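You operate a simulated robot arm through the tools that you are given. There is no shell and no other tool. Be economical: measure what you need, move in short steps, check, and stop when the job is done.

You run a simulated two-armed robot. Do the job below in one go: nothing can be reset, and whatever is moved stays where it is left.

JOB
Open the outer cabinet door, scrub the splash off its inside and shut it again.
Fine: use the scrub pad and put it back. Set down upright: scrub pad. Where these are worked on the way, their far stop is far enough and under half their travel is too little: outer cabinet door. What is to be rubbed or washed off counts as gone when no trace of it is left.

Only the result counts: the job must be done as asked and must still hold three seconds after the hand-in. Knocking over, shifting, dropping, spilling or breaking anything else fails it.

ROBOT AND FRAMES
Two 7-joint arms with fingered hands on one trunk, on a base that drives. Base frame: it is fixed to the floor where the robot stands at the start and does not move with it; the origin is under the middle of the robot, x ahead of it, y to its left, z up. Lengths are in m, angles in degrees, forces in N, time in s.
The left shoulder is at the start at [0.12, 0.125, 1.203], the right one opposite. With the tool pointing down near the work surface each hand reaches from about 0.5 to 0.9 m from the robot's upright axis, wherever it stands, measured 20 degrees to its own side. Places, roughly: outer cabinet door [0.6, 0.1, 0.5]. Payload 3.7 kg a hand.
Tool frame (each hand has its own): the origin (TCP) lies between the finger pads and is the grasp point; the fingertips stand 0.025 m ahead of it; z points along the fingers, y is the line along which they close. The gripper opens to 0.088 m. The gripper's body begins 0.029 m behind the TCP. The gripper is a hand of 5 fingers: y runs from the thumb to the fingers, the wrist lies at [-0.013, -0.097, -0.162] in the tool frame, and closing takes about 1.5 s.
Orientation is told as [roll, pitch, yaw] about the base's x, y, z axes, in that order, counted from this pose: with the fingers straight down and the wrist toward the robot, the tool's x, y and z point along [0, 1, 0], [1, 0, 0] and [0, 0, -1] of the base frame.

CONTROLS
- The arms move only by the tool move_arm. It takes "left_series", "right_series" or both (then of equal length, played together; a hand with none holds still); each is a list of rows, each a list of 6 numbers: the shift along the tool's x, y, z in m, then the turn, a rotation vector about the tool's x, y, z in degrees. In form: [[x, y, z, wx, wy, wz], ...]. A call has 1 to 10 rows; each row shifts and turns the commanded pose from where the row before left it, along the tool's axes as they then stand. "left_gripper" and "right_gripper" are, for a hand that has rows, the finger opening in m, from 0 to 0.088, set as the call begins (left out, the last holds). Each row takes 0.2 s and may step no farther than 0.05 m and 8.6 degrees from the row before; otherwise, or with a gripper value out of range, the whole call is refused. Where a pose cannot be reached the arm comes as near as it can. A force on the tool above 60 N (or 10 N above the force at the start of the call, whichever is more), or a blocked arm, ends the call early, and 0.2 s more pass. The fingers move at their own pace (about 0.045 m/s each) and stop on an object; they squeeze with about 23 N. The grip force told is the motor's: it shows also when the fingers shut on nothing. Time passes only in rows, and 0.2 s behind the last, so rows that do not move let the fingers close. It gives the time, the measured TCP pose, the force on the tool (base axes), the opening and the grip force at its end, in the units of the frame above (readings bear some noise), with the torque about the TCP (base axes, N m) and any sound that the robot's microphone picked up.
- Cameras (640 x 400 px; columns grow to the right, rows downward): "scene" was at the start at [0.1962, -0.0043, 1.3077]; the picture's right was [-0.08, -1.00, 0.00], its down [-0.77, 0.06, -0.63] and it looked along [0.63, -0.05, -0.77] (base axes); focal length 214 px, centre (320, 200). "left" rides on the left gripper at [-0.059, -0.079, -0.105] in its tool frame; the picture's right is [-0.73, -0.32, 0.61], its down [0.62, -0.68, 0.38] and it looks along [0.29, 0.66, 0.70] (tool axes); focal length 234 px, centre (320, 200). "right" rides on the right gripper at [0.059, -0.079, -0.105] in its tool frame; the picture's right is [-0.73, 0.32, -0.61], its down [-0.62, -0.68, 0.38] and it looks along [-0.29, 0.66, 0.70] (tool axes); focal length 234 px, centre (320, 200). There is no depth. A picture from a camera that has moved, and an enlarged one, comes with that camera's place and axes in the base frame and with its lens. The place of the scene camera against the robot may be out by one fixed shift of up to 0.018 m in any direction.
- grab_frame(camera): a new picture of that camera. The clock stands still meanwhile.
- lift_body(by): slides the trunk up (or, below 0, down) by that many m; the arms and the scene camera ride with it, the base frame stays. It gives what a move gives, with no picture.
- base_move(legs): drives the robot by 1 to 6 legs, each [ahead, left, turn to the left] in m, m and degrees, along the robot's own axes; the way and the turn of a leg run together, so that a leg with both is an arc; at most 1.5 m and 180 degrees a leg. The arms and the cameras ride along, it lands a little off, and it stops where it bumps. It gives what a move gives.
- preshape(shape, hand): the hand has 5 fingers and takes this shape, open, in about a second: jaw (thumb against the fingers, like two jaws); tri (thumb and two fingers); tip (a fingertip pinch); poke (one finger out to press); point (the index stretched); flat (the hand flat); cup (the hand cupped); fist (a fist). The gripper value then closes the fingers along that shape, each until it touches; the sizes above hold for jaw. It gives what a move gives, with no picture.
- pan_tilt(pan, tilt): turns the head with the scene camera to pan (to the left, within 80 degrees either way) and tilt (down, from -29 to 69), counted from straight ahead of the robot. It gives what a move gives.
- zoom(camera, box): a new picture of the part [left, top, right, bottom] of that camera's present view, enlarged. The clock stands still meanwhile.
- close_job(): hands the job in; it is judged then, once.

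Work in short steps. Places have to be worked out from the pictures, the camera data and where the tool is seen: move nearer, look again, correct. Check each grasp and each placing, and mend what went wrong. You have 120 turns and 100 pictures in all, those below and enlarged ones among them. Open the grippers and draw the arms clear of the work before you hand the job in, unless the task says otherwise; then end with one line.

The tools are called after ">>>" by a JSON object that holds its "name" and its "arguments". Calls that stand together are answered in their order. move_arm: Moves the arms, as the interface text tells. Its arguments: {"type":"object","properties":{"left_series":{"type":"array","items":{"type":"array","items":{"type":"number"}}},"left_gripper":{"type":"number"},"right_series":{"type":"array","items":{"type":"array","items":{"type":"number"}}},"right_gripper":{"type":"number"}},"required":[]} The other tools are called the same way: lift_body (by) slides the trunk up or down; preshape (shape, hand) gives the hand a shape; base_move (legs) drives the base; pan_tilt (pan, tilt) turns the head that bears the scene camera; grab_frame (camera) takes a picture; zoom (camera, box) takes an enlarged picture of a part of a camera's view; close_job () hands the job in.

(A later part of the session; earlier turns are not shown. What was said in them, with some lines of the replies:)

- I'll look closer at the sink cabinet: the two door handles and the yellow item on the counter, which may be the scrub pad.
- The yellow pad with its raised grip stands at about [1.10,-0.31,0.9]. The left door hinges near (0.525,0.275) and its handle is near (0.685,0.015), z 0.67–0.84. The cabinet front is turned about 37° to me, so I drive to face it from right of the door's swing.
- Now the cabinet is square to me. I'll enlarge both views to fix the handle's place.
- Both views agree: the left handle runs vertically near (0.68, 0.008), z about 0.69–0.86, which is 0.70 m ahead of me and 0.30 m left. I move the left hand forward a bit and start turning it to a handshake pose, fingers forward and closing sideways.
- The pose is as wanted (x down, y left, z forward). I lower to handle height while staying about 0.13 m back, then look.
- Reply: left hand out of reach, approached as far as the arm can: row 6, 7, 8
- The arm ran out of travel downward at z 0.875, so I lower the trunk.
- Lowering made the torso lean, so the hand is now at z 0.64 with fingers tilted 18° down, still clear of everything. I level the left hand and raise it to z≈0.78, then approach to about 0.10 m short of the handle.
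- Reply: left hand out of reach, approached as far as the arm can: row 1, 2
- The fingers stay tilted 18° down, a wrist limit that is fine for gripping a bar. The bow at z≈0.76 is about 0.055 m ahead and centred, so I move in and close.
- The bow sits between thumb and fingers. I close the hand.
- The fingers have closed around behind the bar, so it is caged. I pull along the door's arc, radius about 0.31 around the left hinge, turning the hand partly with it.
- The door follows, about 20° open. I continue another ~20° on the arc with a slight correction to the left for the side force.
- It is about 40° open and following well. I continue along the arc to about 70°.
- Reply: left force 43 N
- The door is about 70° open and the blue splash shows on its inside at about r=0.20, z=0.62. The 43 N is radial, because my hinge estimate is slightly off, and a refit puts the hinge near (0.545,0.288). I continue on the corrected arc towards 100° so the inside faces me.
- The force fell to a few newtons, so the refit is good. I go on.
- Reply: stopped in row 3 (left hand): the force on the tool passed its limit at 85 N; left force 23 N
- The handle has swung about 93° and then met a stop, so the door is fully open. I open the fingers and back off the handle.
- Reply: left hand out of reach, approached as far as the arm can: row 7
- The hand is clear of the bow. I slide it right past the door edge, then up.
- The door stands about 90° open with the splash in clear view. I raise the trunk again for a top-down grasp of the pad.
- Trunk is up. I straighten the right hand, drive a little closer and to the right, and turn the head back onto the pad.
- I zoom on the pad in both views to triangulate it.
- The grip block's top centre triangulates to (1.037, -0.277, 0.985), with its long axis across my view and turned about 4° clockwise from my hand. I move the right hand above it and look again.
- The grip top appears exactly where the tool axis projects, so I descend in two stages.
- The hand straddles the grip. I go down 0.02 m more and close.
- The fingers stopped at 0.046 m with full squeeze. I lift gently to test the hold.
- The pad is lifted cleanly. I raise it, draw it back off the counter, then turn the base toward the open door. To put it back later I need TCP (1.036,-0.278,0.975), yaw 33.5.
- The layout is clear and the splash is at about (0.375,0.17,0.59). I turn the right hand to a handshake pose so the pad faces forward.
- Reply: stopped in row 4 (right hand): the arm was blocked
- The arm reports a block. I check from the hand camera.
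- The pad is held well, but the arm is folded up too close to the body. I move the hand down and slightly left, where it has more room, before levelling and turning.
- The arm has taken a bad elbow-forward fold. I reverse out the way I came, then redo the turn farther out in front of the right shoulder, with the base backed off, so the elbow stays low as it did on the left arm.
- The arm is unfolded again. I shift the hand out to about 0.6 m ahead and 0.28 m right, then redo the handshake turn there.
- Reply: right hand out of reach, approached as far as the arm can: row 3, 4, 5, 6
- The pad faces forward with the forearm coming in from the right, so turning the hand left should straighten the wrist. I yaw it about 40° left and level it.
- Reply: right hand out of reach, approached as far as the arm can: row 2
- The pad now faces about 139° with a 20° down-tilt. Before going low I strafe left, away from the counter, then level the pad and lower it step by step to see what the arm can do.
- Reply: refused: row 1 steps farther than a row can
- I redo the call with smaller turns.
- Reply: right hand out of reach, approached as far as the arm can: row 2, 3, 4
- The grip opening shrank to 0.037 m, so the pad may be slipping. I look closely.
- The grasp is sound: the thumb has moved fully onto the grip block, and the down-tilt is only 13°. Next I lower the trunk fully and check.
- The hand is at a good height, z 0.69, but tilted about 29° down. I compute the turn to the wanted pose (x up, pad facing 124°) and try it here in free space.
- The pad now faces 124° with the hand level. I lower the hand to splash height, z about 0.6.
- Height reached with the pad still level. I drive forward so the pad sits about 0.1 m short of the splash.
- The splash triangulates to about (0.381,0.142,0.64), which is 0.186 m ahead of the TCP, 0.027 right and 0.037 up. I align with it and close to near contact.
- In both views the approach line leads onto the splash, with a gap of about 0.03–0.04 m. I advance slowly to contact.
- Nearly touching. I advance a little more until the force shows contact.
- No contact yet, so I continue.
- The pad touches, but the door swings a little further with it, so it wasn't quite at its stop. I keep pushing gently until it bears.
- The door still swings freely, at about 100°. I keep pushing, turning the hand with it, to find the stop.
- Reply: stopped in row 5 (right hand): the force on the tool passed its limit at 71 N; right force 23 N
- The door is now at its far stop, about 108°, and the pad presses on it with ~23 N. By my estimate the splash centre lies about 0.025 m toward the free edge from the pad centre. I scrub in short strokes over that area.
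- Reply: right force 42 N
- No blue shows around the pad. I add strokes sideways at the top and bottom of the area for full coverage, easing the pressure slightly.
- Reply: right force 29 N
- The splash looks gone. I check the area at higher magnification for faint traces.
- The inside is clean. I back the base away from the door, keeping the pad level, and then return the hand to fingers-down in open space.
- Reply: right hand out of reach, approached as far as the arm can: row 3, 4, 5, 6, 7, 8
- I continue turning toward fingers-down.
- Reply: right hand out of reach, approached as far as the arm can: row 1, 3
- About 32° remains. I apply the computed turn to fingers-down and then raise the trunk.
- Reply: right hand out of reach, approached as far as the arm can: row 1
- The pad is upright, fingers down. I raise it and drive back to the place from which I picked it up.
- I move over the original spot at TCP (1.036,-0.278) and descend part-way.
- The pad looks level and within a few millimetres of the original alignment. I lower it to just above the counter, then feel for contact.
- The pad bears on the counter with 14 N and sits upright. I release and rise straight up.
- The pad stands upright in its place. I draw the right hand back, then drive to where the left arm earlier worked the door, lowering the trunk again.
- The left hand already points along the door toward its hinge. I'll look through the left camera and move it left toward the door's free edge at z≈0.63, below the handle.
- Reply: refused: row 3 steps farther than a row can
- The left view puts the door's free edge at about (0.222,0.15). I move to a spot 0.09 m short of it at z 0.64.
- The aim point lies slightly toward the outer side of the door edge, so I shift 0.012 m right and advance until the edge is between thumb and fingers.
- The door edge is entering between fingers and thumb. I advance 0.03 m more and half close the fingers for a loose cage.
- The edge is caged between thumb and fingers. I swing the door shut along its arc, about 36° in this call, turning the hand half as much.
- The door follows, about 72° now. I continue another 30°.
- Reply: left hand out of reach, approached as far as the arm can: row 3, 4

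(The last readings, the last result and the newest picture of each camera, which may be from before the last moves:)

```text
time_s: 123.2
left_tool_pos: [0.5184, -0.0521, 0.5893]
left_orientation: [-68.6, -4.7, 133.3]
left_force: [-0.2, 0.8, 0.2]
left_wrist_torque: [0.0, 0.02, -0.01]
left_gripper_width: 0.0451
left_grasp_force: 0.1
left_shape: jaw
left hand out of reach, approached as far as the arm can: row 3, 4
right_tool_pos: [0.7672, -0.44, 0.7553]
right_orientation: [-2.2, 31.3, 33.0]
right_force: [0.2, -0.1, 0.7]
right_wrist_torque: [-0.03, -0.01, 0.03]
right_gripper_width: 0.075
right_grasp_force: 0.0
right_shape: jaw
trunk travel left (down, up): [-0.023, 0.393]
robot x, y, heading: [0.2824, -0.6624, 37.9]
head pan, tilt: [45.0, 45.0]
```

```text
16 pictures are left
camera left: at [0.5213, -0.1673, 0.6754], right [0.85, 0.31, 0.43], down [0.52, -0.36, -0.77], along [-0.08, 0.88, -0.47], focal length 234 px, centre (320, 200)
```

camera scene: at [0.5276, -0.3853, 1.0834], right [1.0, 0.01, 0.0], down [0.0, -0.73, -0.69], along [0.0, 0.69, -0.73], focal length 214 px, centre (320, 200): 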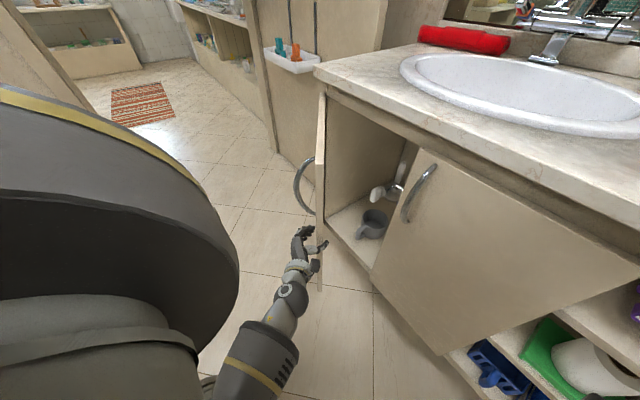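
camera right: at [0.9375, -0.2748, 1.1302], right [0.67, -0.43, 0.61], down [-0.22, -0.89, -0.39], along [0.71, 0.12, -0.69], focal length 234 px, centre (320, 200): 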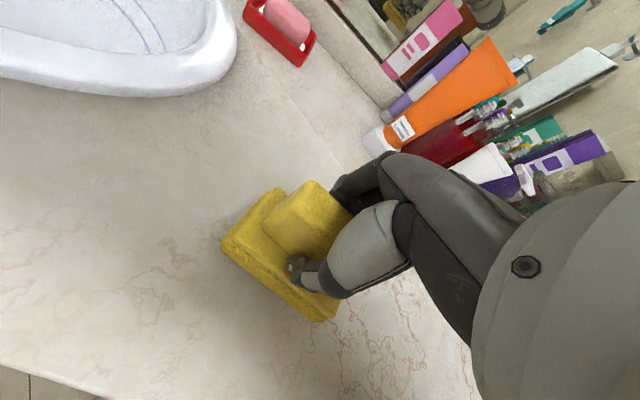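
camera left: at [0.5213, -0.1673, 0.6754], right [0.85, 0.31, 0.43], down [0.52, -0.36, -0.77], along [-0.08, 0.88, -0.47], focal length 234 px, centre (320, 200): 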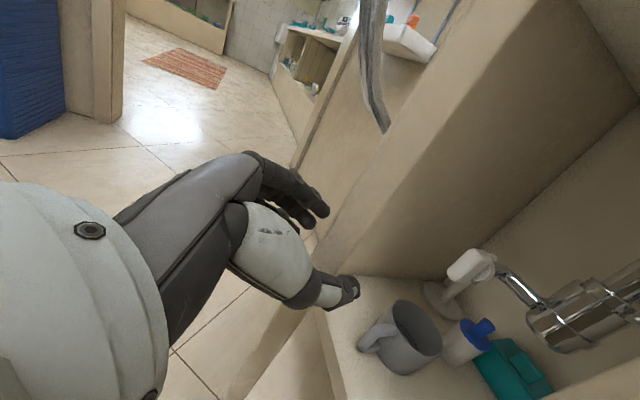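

The door is about 45° from shut. To avoid trapping the thumb I withdraw the hand, close the fingers and move round to the outer face for pushing.

>>> {"name": "move_arm", "arguments": {"left_series": [[0, 0, -0.03, 0, 0, 0], [0, 0, -0.035, 0, 0, 0], [0, 0, -0.035, 0, 0, 0], [0, 0, 0, 0, 0, 0]], "left_gripper": 0.06}}

>>> {"name": "move_arm", "arguments": {"left_series": [[0, 0.035, 0, 0, 0, 0], [0, 0.035, 0, 0, 0, 0], [0, 0.035, 0, 0, 0, 0], [0, 0, 0, 0, 0, 0], [0, 0, 0, 0, 0, 0]], "left_gripper": 0.0}}

>>> {"name": "grab_frame", "arguments": {"camera": "scene"}}

```text
time_s: 124.1
left_tool_pos: [0.5165, -0.0612, 0.6593]
left_orientation: [-79.7, -2.8, 134.2]
left_force: [0.4, 0.9, -1.1]
left_wrist_torque: [-0.06, 0.0, 0.02]
left_gripper_width: 0.0598
left_grasp_force: 0.0
left_shape: jaw
right_tool_pos: [0.771, -0.4325, 0.7483]
right_orientation: [-2.7, 32.0, 32.8]
right_force: [0.3, -1.1, 0.5]
right_wrist_torque: [0.01, 0.03, 0.0]
right_gripper_width: 0.075
right_grasp_force: 0.1
right_shape: jaw
trunk travel left (down, up): [-0.023, 0.393]
robot x, y, heading: [0.2781, -0.6667, 37.8]
head pan, tilt: [45.0, 45.0]
stopped in row 4 (left hand): the arm was blocked; the commanded pose is now the measured one
```

```text
time_s: 124.8
left_tool_pos: [0.4548, -0.0216, 0.6672]
left_orientation: [-79.2, -3.0, 133.2]
left_force: [-4.6, -40.6, -0.4]
left_wrist_torque: [-0.3, 0.02, -2.0]
left_gripper_width: 0.0587
left_grasp_force: 0.1
left_shape: jaw
right_tool_pos: [0.7662, -0.4439, 0.756]
right_orientation: [-2.0, 31.3, 33.0]
right_force: [0.3, -0.5, -0.2]
right_wrist_torque: [-0.04, 0.0, -0.03]
right_gripper_width: 0.0747
right_grasp_force: 0.1
right_shape: jaw
trunk travel left (down, up): [-0.023, 0.393]
robot x, y, heading: [0.2759, -0.6627, 37.5]
head pan, tilt: [45.0, 45.0]
stopped in row 3 (left hand): the force on the tool passed its limit at 83 N (the readings are from after the stop); the commanded pose is now the measured one
```

```text
15 pictures are left
camera scene: at [0.5274, -0.3874, 1.0851], right [1.0, 0.01, 0.0], down [0.01, -0.71, -0.7], along [-0.01, 0.7, -0.71], focal length 214 px, centre (320, 200)
```

scene: 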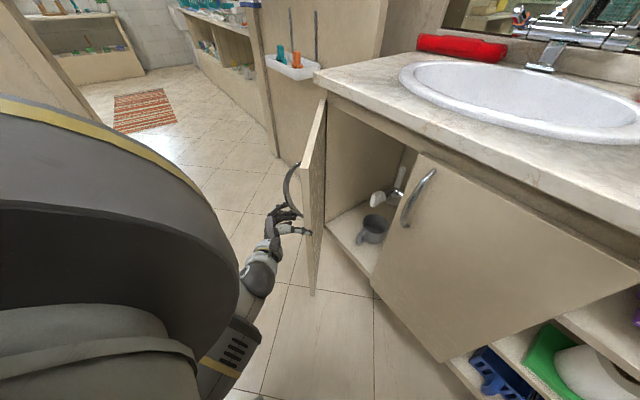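

The arm could not retract on its own, since the elbow is against its limit, so the thumb is still inside the edge. I relieve the side force and let the base draw the hand straight back.

>>> {"name": "move_arm", "arguments": {"left_series": [[0, -0.012, 0, 0, 0, 0], [0, 0, 0, 0, 0, 0], [0, 0, 0, 0, 0, 0]], "left_gripper": 0.07}}

>>> {"name": "grab_frame", "arguments": {"camera": "left"}}

```text
time_s: 125.6
left_tool_pos: [0.4638, -0.029, 0.6686]
left_orientation: [-79.5, -3.1, 133.5]
left_force: [-2.4, -26.8, -1.4]
left_wrist_torque: [-0.27, 0.1, -1.42]
left_gripper_width: 0.0792
left_grasp_force: 0.0
left_shape: jaw
right_tool_pos: [0.7674, -0.442, 0.7567]
right_orientation: [-2.1, 31.1, 32.9]
right_force: [0.1, -0.2, 0.3]
right_wrist_torque: [-0.01, -0.02, 0.03]
right_gripper_width: 0.0747
right_grasp_force: 0.0
right_shape: jaw
trunk travel left (down, up): [-0.023, 0.393]
robot x, y, heading: [0.2805, -0.6637, 37.6]
head pan, tilt: [45.0, 45.0]
```

```text
14 pictures are left
camera left: at [0.4537, -0.1521, 0.7405], right [0.78, 0.24, 0.58], down [0.63, -0.29, -0.72], along [-0.01, 0.93, -0.38], focal length 234 px, centre (320, 200)
```

left: 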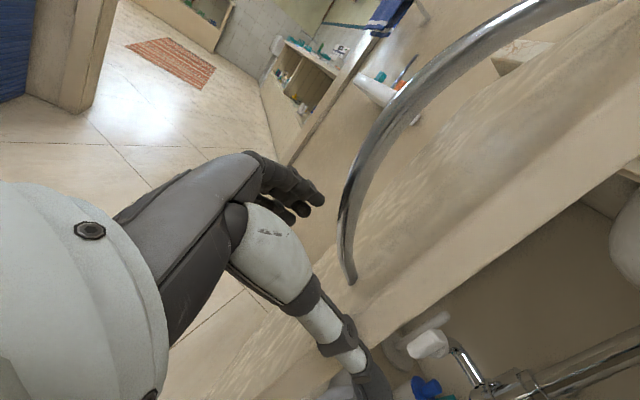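

The thumb rests at the door's edge and the fingers are outside the handle. I drive the base straight back 0.12 m to free the hand.

>>> {"name": "base_move", "arguments": {"legs": [[-0.12, 0, 0]]}}

>>> {"name": "grab_frame", "arguments": {"camera": "scene"}}

```text
time_s: 126.8
left_tool_pos: [0.3707, -0.0985, 0.6685]
left_orientation: [-79.4, -3.1, 133.4]
left_force: [-0.7, 1.2, -1.2]
left_wrist_torque: [-0.01, 0.01, -0.02]
left_gripper_width: 0.07
left_grasp_force: 0.1
left_shape: jaw
right_tool_pos: [0.673, -0.5129, 0.7558]
right_orientation: [-2.2, 31.1, 32.9]
right_force: [-0.5, 0.4, -0.2]
right_wrist_torque: [0.01, 0.02, 0.07]
right_gripper_width: 0.0747
right_grasp_force: 0.0
right_shape: jaw
trunk travel left (down, up): [-0.023, 0.393]
robot x, y, heading: [0.1849, -0.7375, 37.6]
head pan, tilt: [45.0, 45.0]
```

```text
13 pictures are left
camera scene: at [0.4342, -0.4576, 1.084], right [1.0, 0.01, 0.0], down [0.0, -0.72, -0.69], along [0.0, 0.69, -0.72], focal length 214 px, centre (320, 200)
```

scene: 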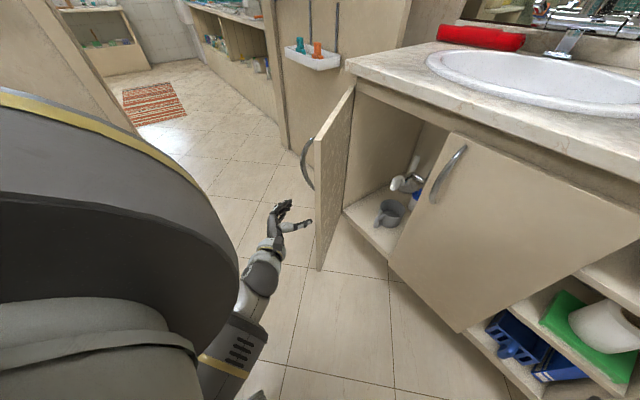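

The hand is free and the door stands at about 54°. I close the fingers and move the hand left and low round to the outer face, below the handle.

>>> {"name": "move_arm", "arguments": {"left_series": [[0.02, 0.04, 0, 0, 0, 0], [0.023, 0.04, 0, 0, 0, 0], [0, 0.0386, 0.02, 0, 0, 0], [0, 0, 0.023, 0, 0, 0], [0, 0, 0.023, 0, 0, 0], [0, 0, 0, 0, 0, 0], [0, 0, 0, 0, 0, 0]], "left_gripper": 0.0}}

>>> {"name": "grab_frame", "arguments": {"camera": "left"}}

```text
time_s: 128.4
left_tool_pos: [0.3284, 0.0288, 0.6197]
left_orientation: [-79.4, -3.3, 133.4]
left_force: [0.4, 0.2, 0.8]
left_wrist_torque: [-0.01, 0.03, 0.0]
left_gripper_width: 0.0
left_grasp_force: 23.1
left_shape: jaw
right_tool_pos: [0.6731, -0.5128, 0.7553]
right_orientation: [-2.2, 31.2, 32.9]
right_force: [0.7, 0.3, 0.9]
right_wrist_torque: [0.02, 0.0, 0.01]
right_gripper_width: 0.0747
right_grasp_force: 0.1
right_shape: jaw
trunk travel left (down, up): [-0.023, 0.393]
robot x, y, heading: [0.1864, -0.7324, 37.6]
head pan, tilt: [45.0, 45.0]
```

```text
12 pictures are left
camera left: at [0.3186, -0.0949, 0.6922], right [0.77, 0.24, 0.58], down [0.63, -0.29, -0.72], along [-0.01, 0.93, -0.38], focal length 234 px, centre (320, 200)
```

left: 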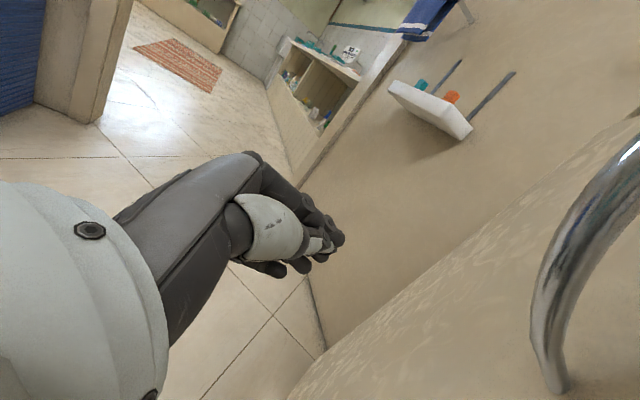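

The closed hand is on the outer side, left of and below the handle. I push right and forward against the door.

>>> {"name": "move_arm", "arguments": {"left_series": [[-0.0055, -0.0294, 0.0234, 0, 0, 0], [-0.0055, -0.0294, 0.0234, 0, 0, 0], [-0.0055, -0.0294, 0.0234, 0, 0, 0], [-0.0055, -0.0294, 0.0234, 0, 0, 0], [-0.0055, -0.0294, 0.0234, 0, 0, 0], [0, 0, 0, 0, 0, 0]]}}

>>> {"name": "grab_frame", "arguments": {"camera": "scene"}}

```text
time_s: 129.8
left_tool_pos: [0.506, 0.0063, 0.6153]
left_orientation: [-79.1, -2.9, 133.2]
left_force: [0.5, -0.2, 0.1]
left_wrist_torque: [0.0, 0.02, 0.02]
left_gripper_width: 0.0003
left_grasp_force: 22.8
left_shape: jaw
left hand out of reach, approached as far as the arm can: row 5
right_tool_pos: [0.674, -0.5136, 0.7556]
right_orientation: [-2.3, 31.2, 33.0]
right_force: [1.1, -0.3, 0.4]
right_wrist_torque: [0.01, -0.04, 0.0]
right_gripper_width: 0.0746
right_grasp_force: 0.0
right_shape: jaw
trunk travel left (down, up): [-0.023, 0.393]
robot x, y, heading: [0.1848, -0.7365, 37.4]
head pan, tilt: [45.0, 45.0]
```

```text
11 pictures are left
camera scene: at [0.4345, -0.458, 1.0831], right [1.0, 0.01, 0.0], down [0.0, -0.73, -0.68], along [0.0, 0.68, -0.73], focal length 214 px, centre (320, 200)
```

scene: 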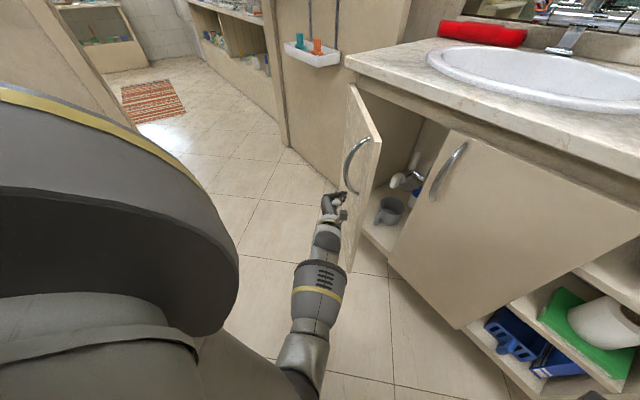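

The door is now about 35–40° open and moving with the hand. I use the base to carry the push on, forward and slightly right.

>>> {"name": "base_move", "arguments": {"legs": [[0.09, -0.04, 0]]}}

>>> {"name": "grab_frame", "arguments": {"camera": "scene"}}

```text
time_s: 131.0
left_tool_pos: [0.601, 0.0289, 0.616]
left_orientation: [-79.1, -3.0, 133.2]
left_force: [0.6, -0.4, -0.6]
left_wrist_torque: [-0.01, 0.01, -0.03]
left_gripper_width: 0.0
left_grasp_force: 22.9
left_shape: jaw
right_tool_pos: [0.7686, -0.491, 0.7553]
right_orientation: [-2.2, 31.3, 32.9]
right_force: [-0.1, 0.4, 0.6]
right_wrist_torque: [-0.03, -0.01, 0.02]
right_gripper_width: 0.0749
right_grasp_force: 0.1
right_shape: jaw
trunk travel left (down, up): [-0.023, 0.393]
robot x, y, heading: [0.284, -0.7133, 37.8]
head pan, tilt: [45.0, 45.0]
```

```text
10 pictures are left
camera scene: at [0.5301, -0.4345, 1.0832], right [1.0, 0.01, 0.0], down [0.0, -0.73, -0.69], along [0.0, 0.69, -0.73], focal length 214 px, centre (320, 200)
```

scene: 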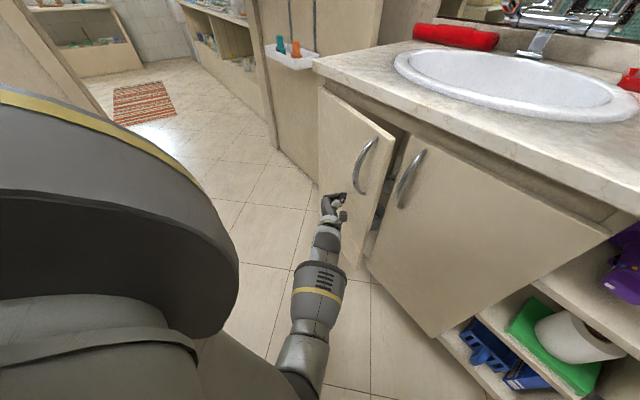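

About 13° remain. I push on 0.05 m with the base.

>>> {"name": "base_move", "arguments": {"legs": [[0.05, 0, 0]]}}

>>> {"name": "grab_frame", "arguments": {"camera": "scene"}}

```text
time_s: 131.9
left_tool_pos: [0.6401, 0.0586, 0.6157]
left_orientation: [-79.1, -3.0, 133.2]
left_force: [0.7, -0.6, -0.8]
left_wrist_torque: [-0.02, -0.01, -0.01]
left_gripper_width: 0.0
left_grasp_force: 22.8
left_shape: jaw
right_tool_pos: [0.8094, -0.4582, 0.7545]
right_orientation: [-2.2, 31.3, 32.9]
right_force: [-0.7, -0.7, 0.3]
right_wrist_torque: [-0.03, 0.01, 0.0]
right_gripper_width: 0.0748
right_grasp_force: 0.0
right_shape: jaw
trunk travel left (down, up): [-0.023, 0.393]
robot x, y, heading: [0.3227, -0.6786, 37.3]
head pan, tilt: [45.0, 45.0]
```

```text
9 pictures are left
camera scene: at [0.5696, -0.4039, 1.0834], right [1.0, 0.01, 0.0], down [0.0, -0.73, -0.69], along [0.0, 0.69, -0.73], focal length 214 px, centre (320, 200)
```

scene: 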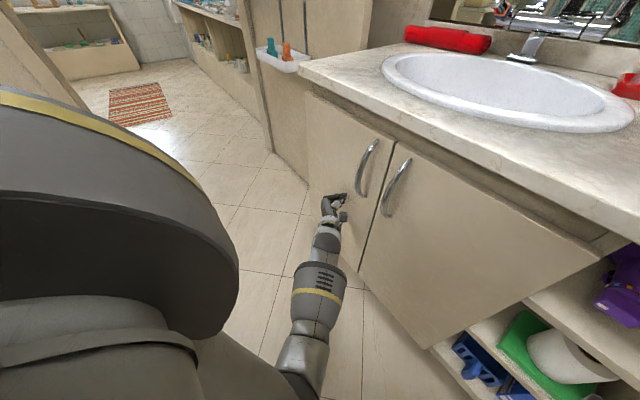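

Almost shut. I press the last bit with the arm in small, force-watched steps.

>>> {"name": "move_arm", "arguments": {"left_series": [[0, 0, 0.006, 0, 0, 0], [0, 0, 0.006, 0, 0, 0], [0, 0, 0.006, 0, 0, 0], [0, 0, 0.006, 0, 0, 0], [0, 0, 0, 0, 0, 0]]}}

>>> {"name": "zoom", "arguments": {"camera": "scene", "box": [280, 60, 460, 280]}}

```text
time_s: 132.8
left_tool_pos: [0.6409, 0.0732, 0.6099]
left_orientation: [-78.8, -3.2, 134.3]
left_force: [-10.2, -10.0, 3.3]
left_wrist_torque: [0.07, -0.09, -0.09]
left_gripper_width: 0.0001
left_grasp_force: 22.8
left_shape: jaw
right_tool_pos: [0.8071, -0.4584, 0.7561]
right_orientation: [-2.2, 31.2, 33.2]
right_force: [0.2, -0.2, 0.5]
right_wrist_torque: [0.0, -0.02, -0.03]
right_gripper_width: 0.0746
right_grasp_force: 0.1
right_shape: jaw
trunk travel left (down, up): [-0.023, 0.393]
robot x, y, heading: [0.3212, -0.6829, 38.0]
head pan, tilt: [45.0, 45.0]
stopped in row 4 (left hand): the force on the tool passed its limit at 68 N (the readings are from after the stop); the commanded pose is now the measured one
```

```text
1.82 times, centred on (370, 170) of scene
camera zoom: at [0.5671, -0.4053, 1.0833], right [1.0, 0.01, 0.0], down [0.01, -0.73, -0.68], along [-0.01, 0.68, -0.73], focal length 390 px, centre (229, 254)
```

zoom: 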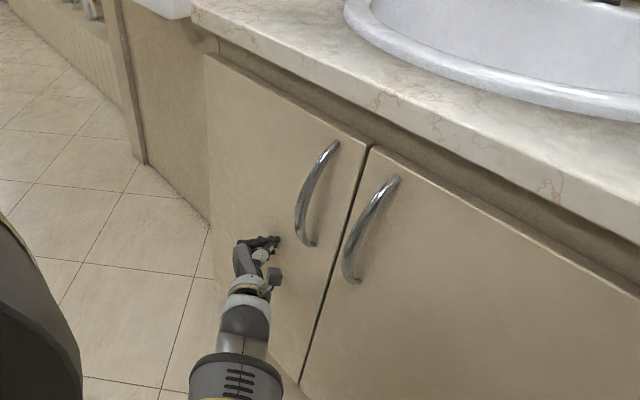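

The door is flush with its neighbour and the push met firm resistance, so it is shut. I back the base away and open the grippers.

>>> {"name": "base_move", "arguments": {"legs": [[-0.3, 0, 0]]}}

>>> {"name": "move_arm", "arguments": {"left_series": [[0, 0, 0, 0, 0, 0], [0, 0, 0, 0, 0, 0], [0, 0, 0, 0, 0, 0], [0, 0, 0, 0, 0, 0], [0, 0, 0, 0, 0, 0], [0, 0, 0, 0, 0, 0]], "left_gripper": 0.08}}

>>> {"name": "pan_tilt", "arguments": {"pan": 5, "tilt": 35}}

>>> {"name": "grab_frame", "arguments": {"camera": "scene"}}

```text
time_s: 134.8
left_tool_pos: [0.4067, -0.1106, 0.6108]
left_orientation: [-78.9, -3.1, 134.1]
left_force: [0.6, -0.7, 0.8]
left_wrist_torque: [-0.03, 0.01, 0.01]
left_gripper_width: 0.0
left_grasp_force: 22.4
left_shape: jaw
right_tool_pos: [0.5717, -0.6423, 0.7562]
right_orientation: [-2.2, 31.2, 33.0]
right_force: [-0.1, -0.5, -1.0]
right_wrist_torque: [0.0, 0.01, -0.02]
right_gripper_width: 0.0746
right_grasp_force: 0.0
right_shape: jaw
trunk travel left (down, up): [-0.023, 0.393]
robot x, y, heading: [0.0861, -0.8621, 37.8]
head pan, tilt: [45.0, 45.0]
```

```text
time_s: 136.2
left_tool_pos: [0.4064, -0.1101, 0.6101]
left_orientation: [-79.0, -3.1, 134.0]
left_force: [0.0, 0.2, 1.2]
left_wrist_torque: [0.0, 0.03, -0.02]
left_gripper_width: 0.0799
left_grasp_force: 0.2
left_shape: jaw
right_tool_pos: [0.571, -0.6426, 0.7549]
right_orientation: [-2.1, 31.2, 33.1]
right_force: [0.9, 0.2, -0.2]
right_wrist_torque: [-0.02, 0.03, 0.0]
right_gripper_width: 0.0747
right_grasp_force: 0.0
right_shape: jaw
trunk travel left (down, up): [-0.023, 0.393]
robot x, y, heading: [0.0836, -0.8662, 37.7]
head pan, tilt: [45.0, 45.0]
```

```text
time_s: 137.3
left_tool_pos: [0.4061, -0.1109, 0.6098]
left_orientation: [-79.0, -3.1, 134.0]
left_force: [0.1, 0.6, -0.4]
left_wrist_torque: [0.0, 0.01, 0.02]
left_gripper_width: 0.0801
left_grasp_force: 0.1
left_shape: jaw
right_tool_pos: [0.5704, -0.6421, 0.7562]
right_orientation: [-2.2, 31.2, 33.1]
right_force: [0.0, 0.2, -0.4]
right_wrist_torque: [0.0, 0.01, 0.0]
right_gripper_width: 0.0747
right_grasp_force: 0.0
right_shape: jaw
trunk travel left (down, up): [-0.023, 0.393]
robot x, y, heading: [0.0814, -0.8616, 37.7]
head pan, tilt: [5.0, 35.0]
```

```text
7 pictures are left
camera scene: at [0.3313, -0.5799, 1.0988], right [1.0, 0.0, 0.0], down [0.0, -0.59, -0.81], along [0.0, 0.81, -0.59], focal length 214 px, centre (320, 200)
```

scene: 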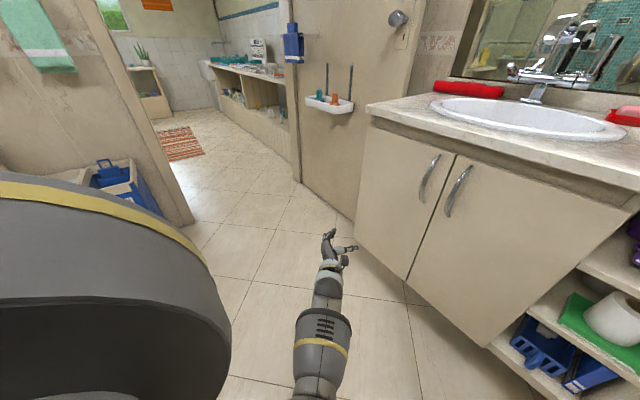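

I check the door's gap closely and turn the head to confirm the pad still stands.

>>> {"name": "zoom", "arguments": {"camera": "scene", "box": [340, 100, 500, 290]}}

>>> {"name": "pan_tilt", "arguments": {"pan": -20, "tilt": 30}}

>>> {"name": "grab_frame", "arguments": {"camera": "scene"}}

```text
2.11 times, centred on (420, 195) of scene
camera zoom: at [0.3313, -0.5799, 1.0988], right [1.0, 0.0, 0.0], down [0.0, -0.59, -0.81], along [0.0, 0.81, -0.59], focal length 452 px, centre (110, 210)
```

zoom: 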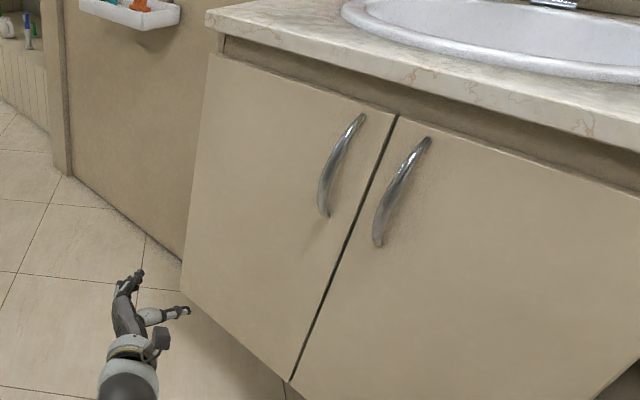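

```text
time_s: 138.2
left_tool_pos: [0.4068, -0.111, 0.6092]
left_orientation: [-78.9, -3.1, 134.0]
left_force: [0.9, 0.0, 0.0]
left_wrist_torque: [0.0, 0.03, 0.02]
left_gripper_width: 0.0797
left_grasp_force: 0.0
left_shape: jaw
right_tool_pos: [0.5705, -0.642, 0.7551]
right_orientation: [-2.2, 31.3, 33.1]
right_force: [-0.4, -0.2, -1.0]
right_wrist_torque: [0.02, 0.01, -0.07]
right_gripper_width: 0.0748
right_grasp_force: 0.1
right_shape: jaw
trunk travel left (down, up): [-0.023, 0.393]
robot x, y, heading: [0.0842, -0.8642, 37.7]
head pan, tilt: [-20.0, 30.0]
```

```text
5 pictures are left
camera scene: at [0.4173, -0.6395, 1.1082], right [0.31, -0.95, 0.0], down [-0.48, -0.15, -0.87], along [0.82, 0.27, -0.5], focal length 214 px, centre (320, 200)
```

scene: 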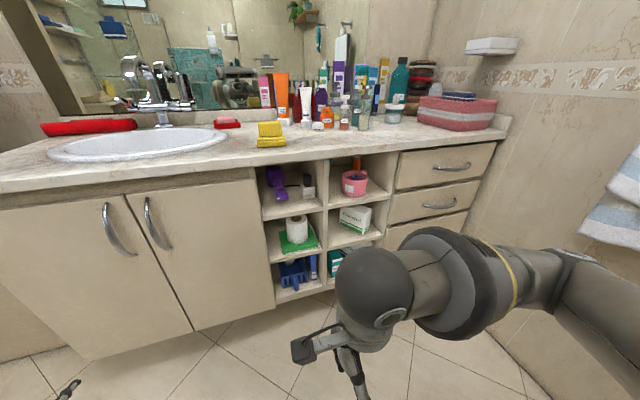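

The door is shut flush, the pad stands upright in its place, nothing else has moved, and both hands are open and clear. I hand the job in.

>>> {"name": "close_job", "arguments": {}}

```text
The job is handed in.
```

I opened the outer cabinet door to its far stop and scrubbed the splash off its inside. A magnified look showed no trace left. The scrub pad is back upright in its place on the counter, and the door is shut flush. Both hands are open and clear, and the job is handed in.
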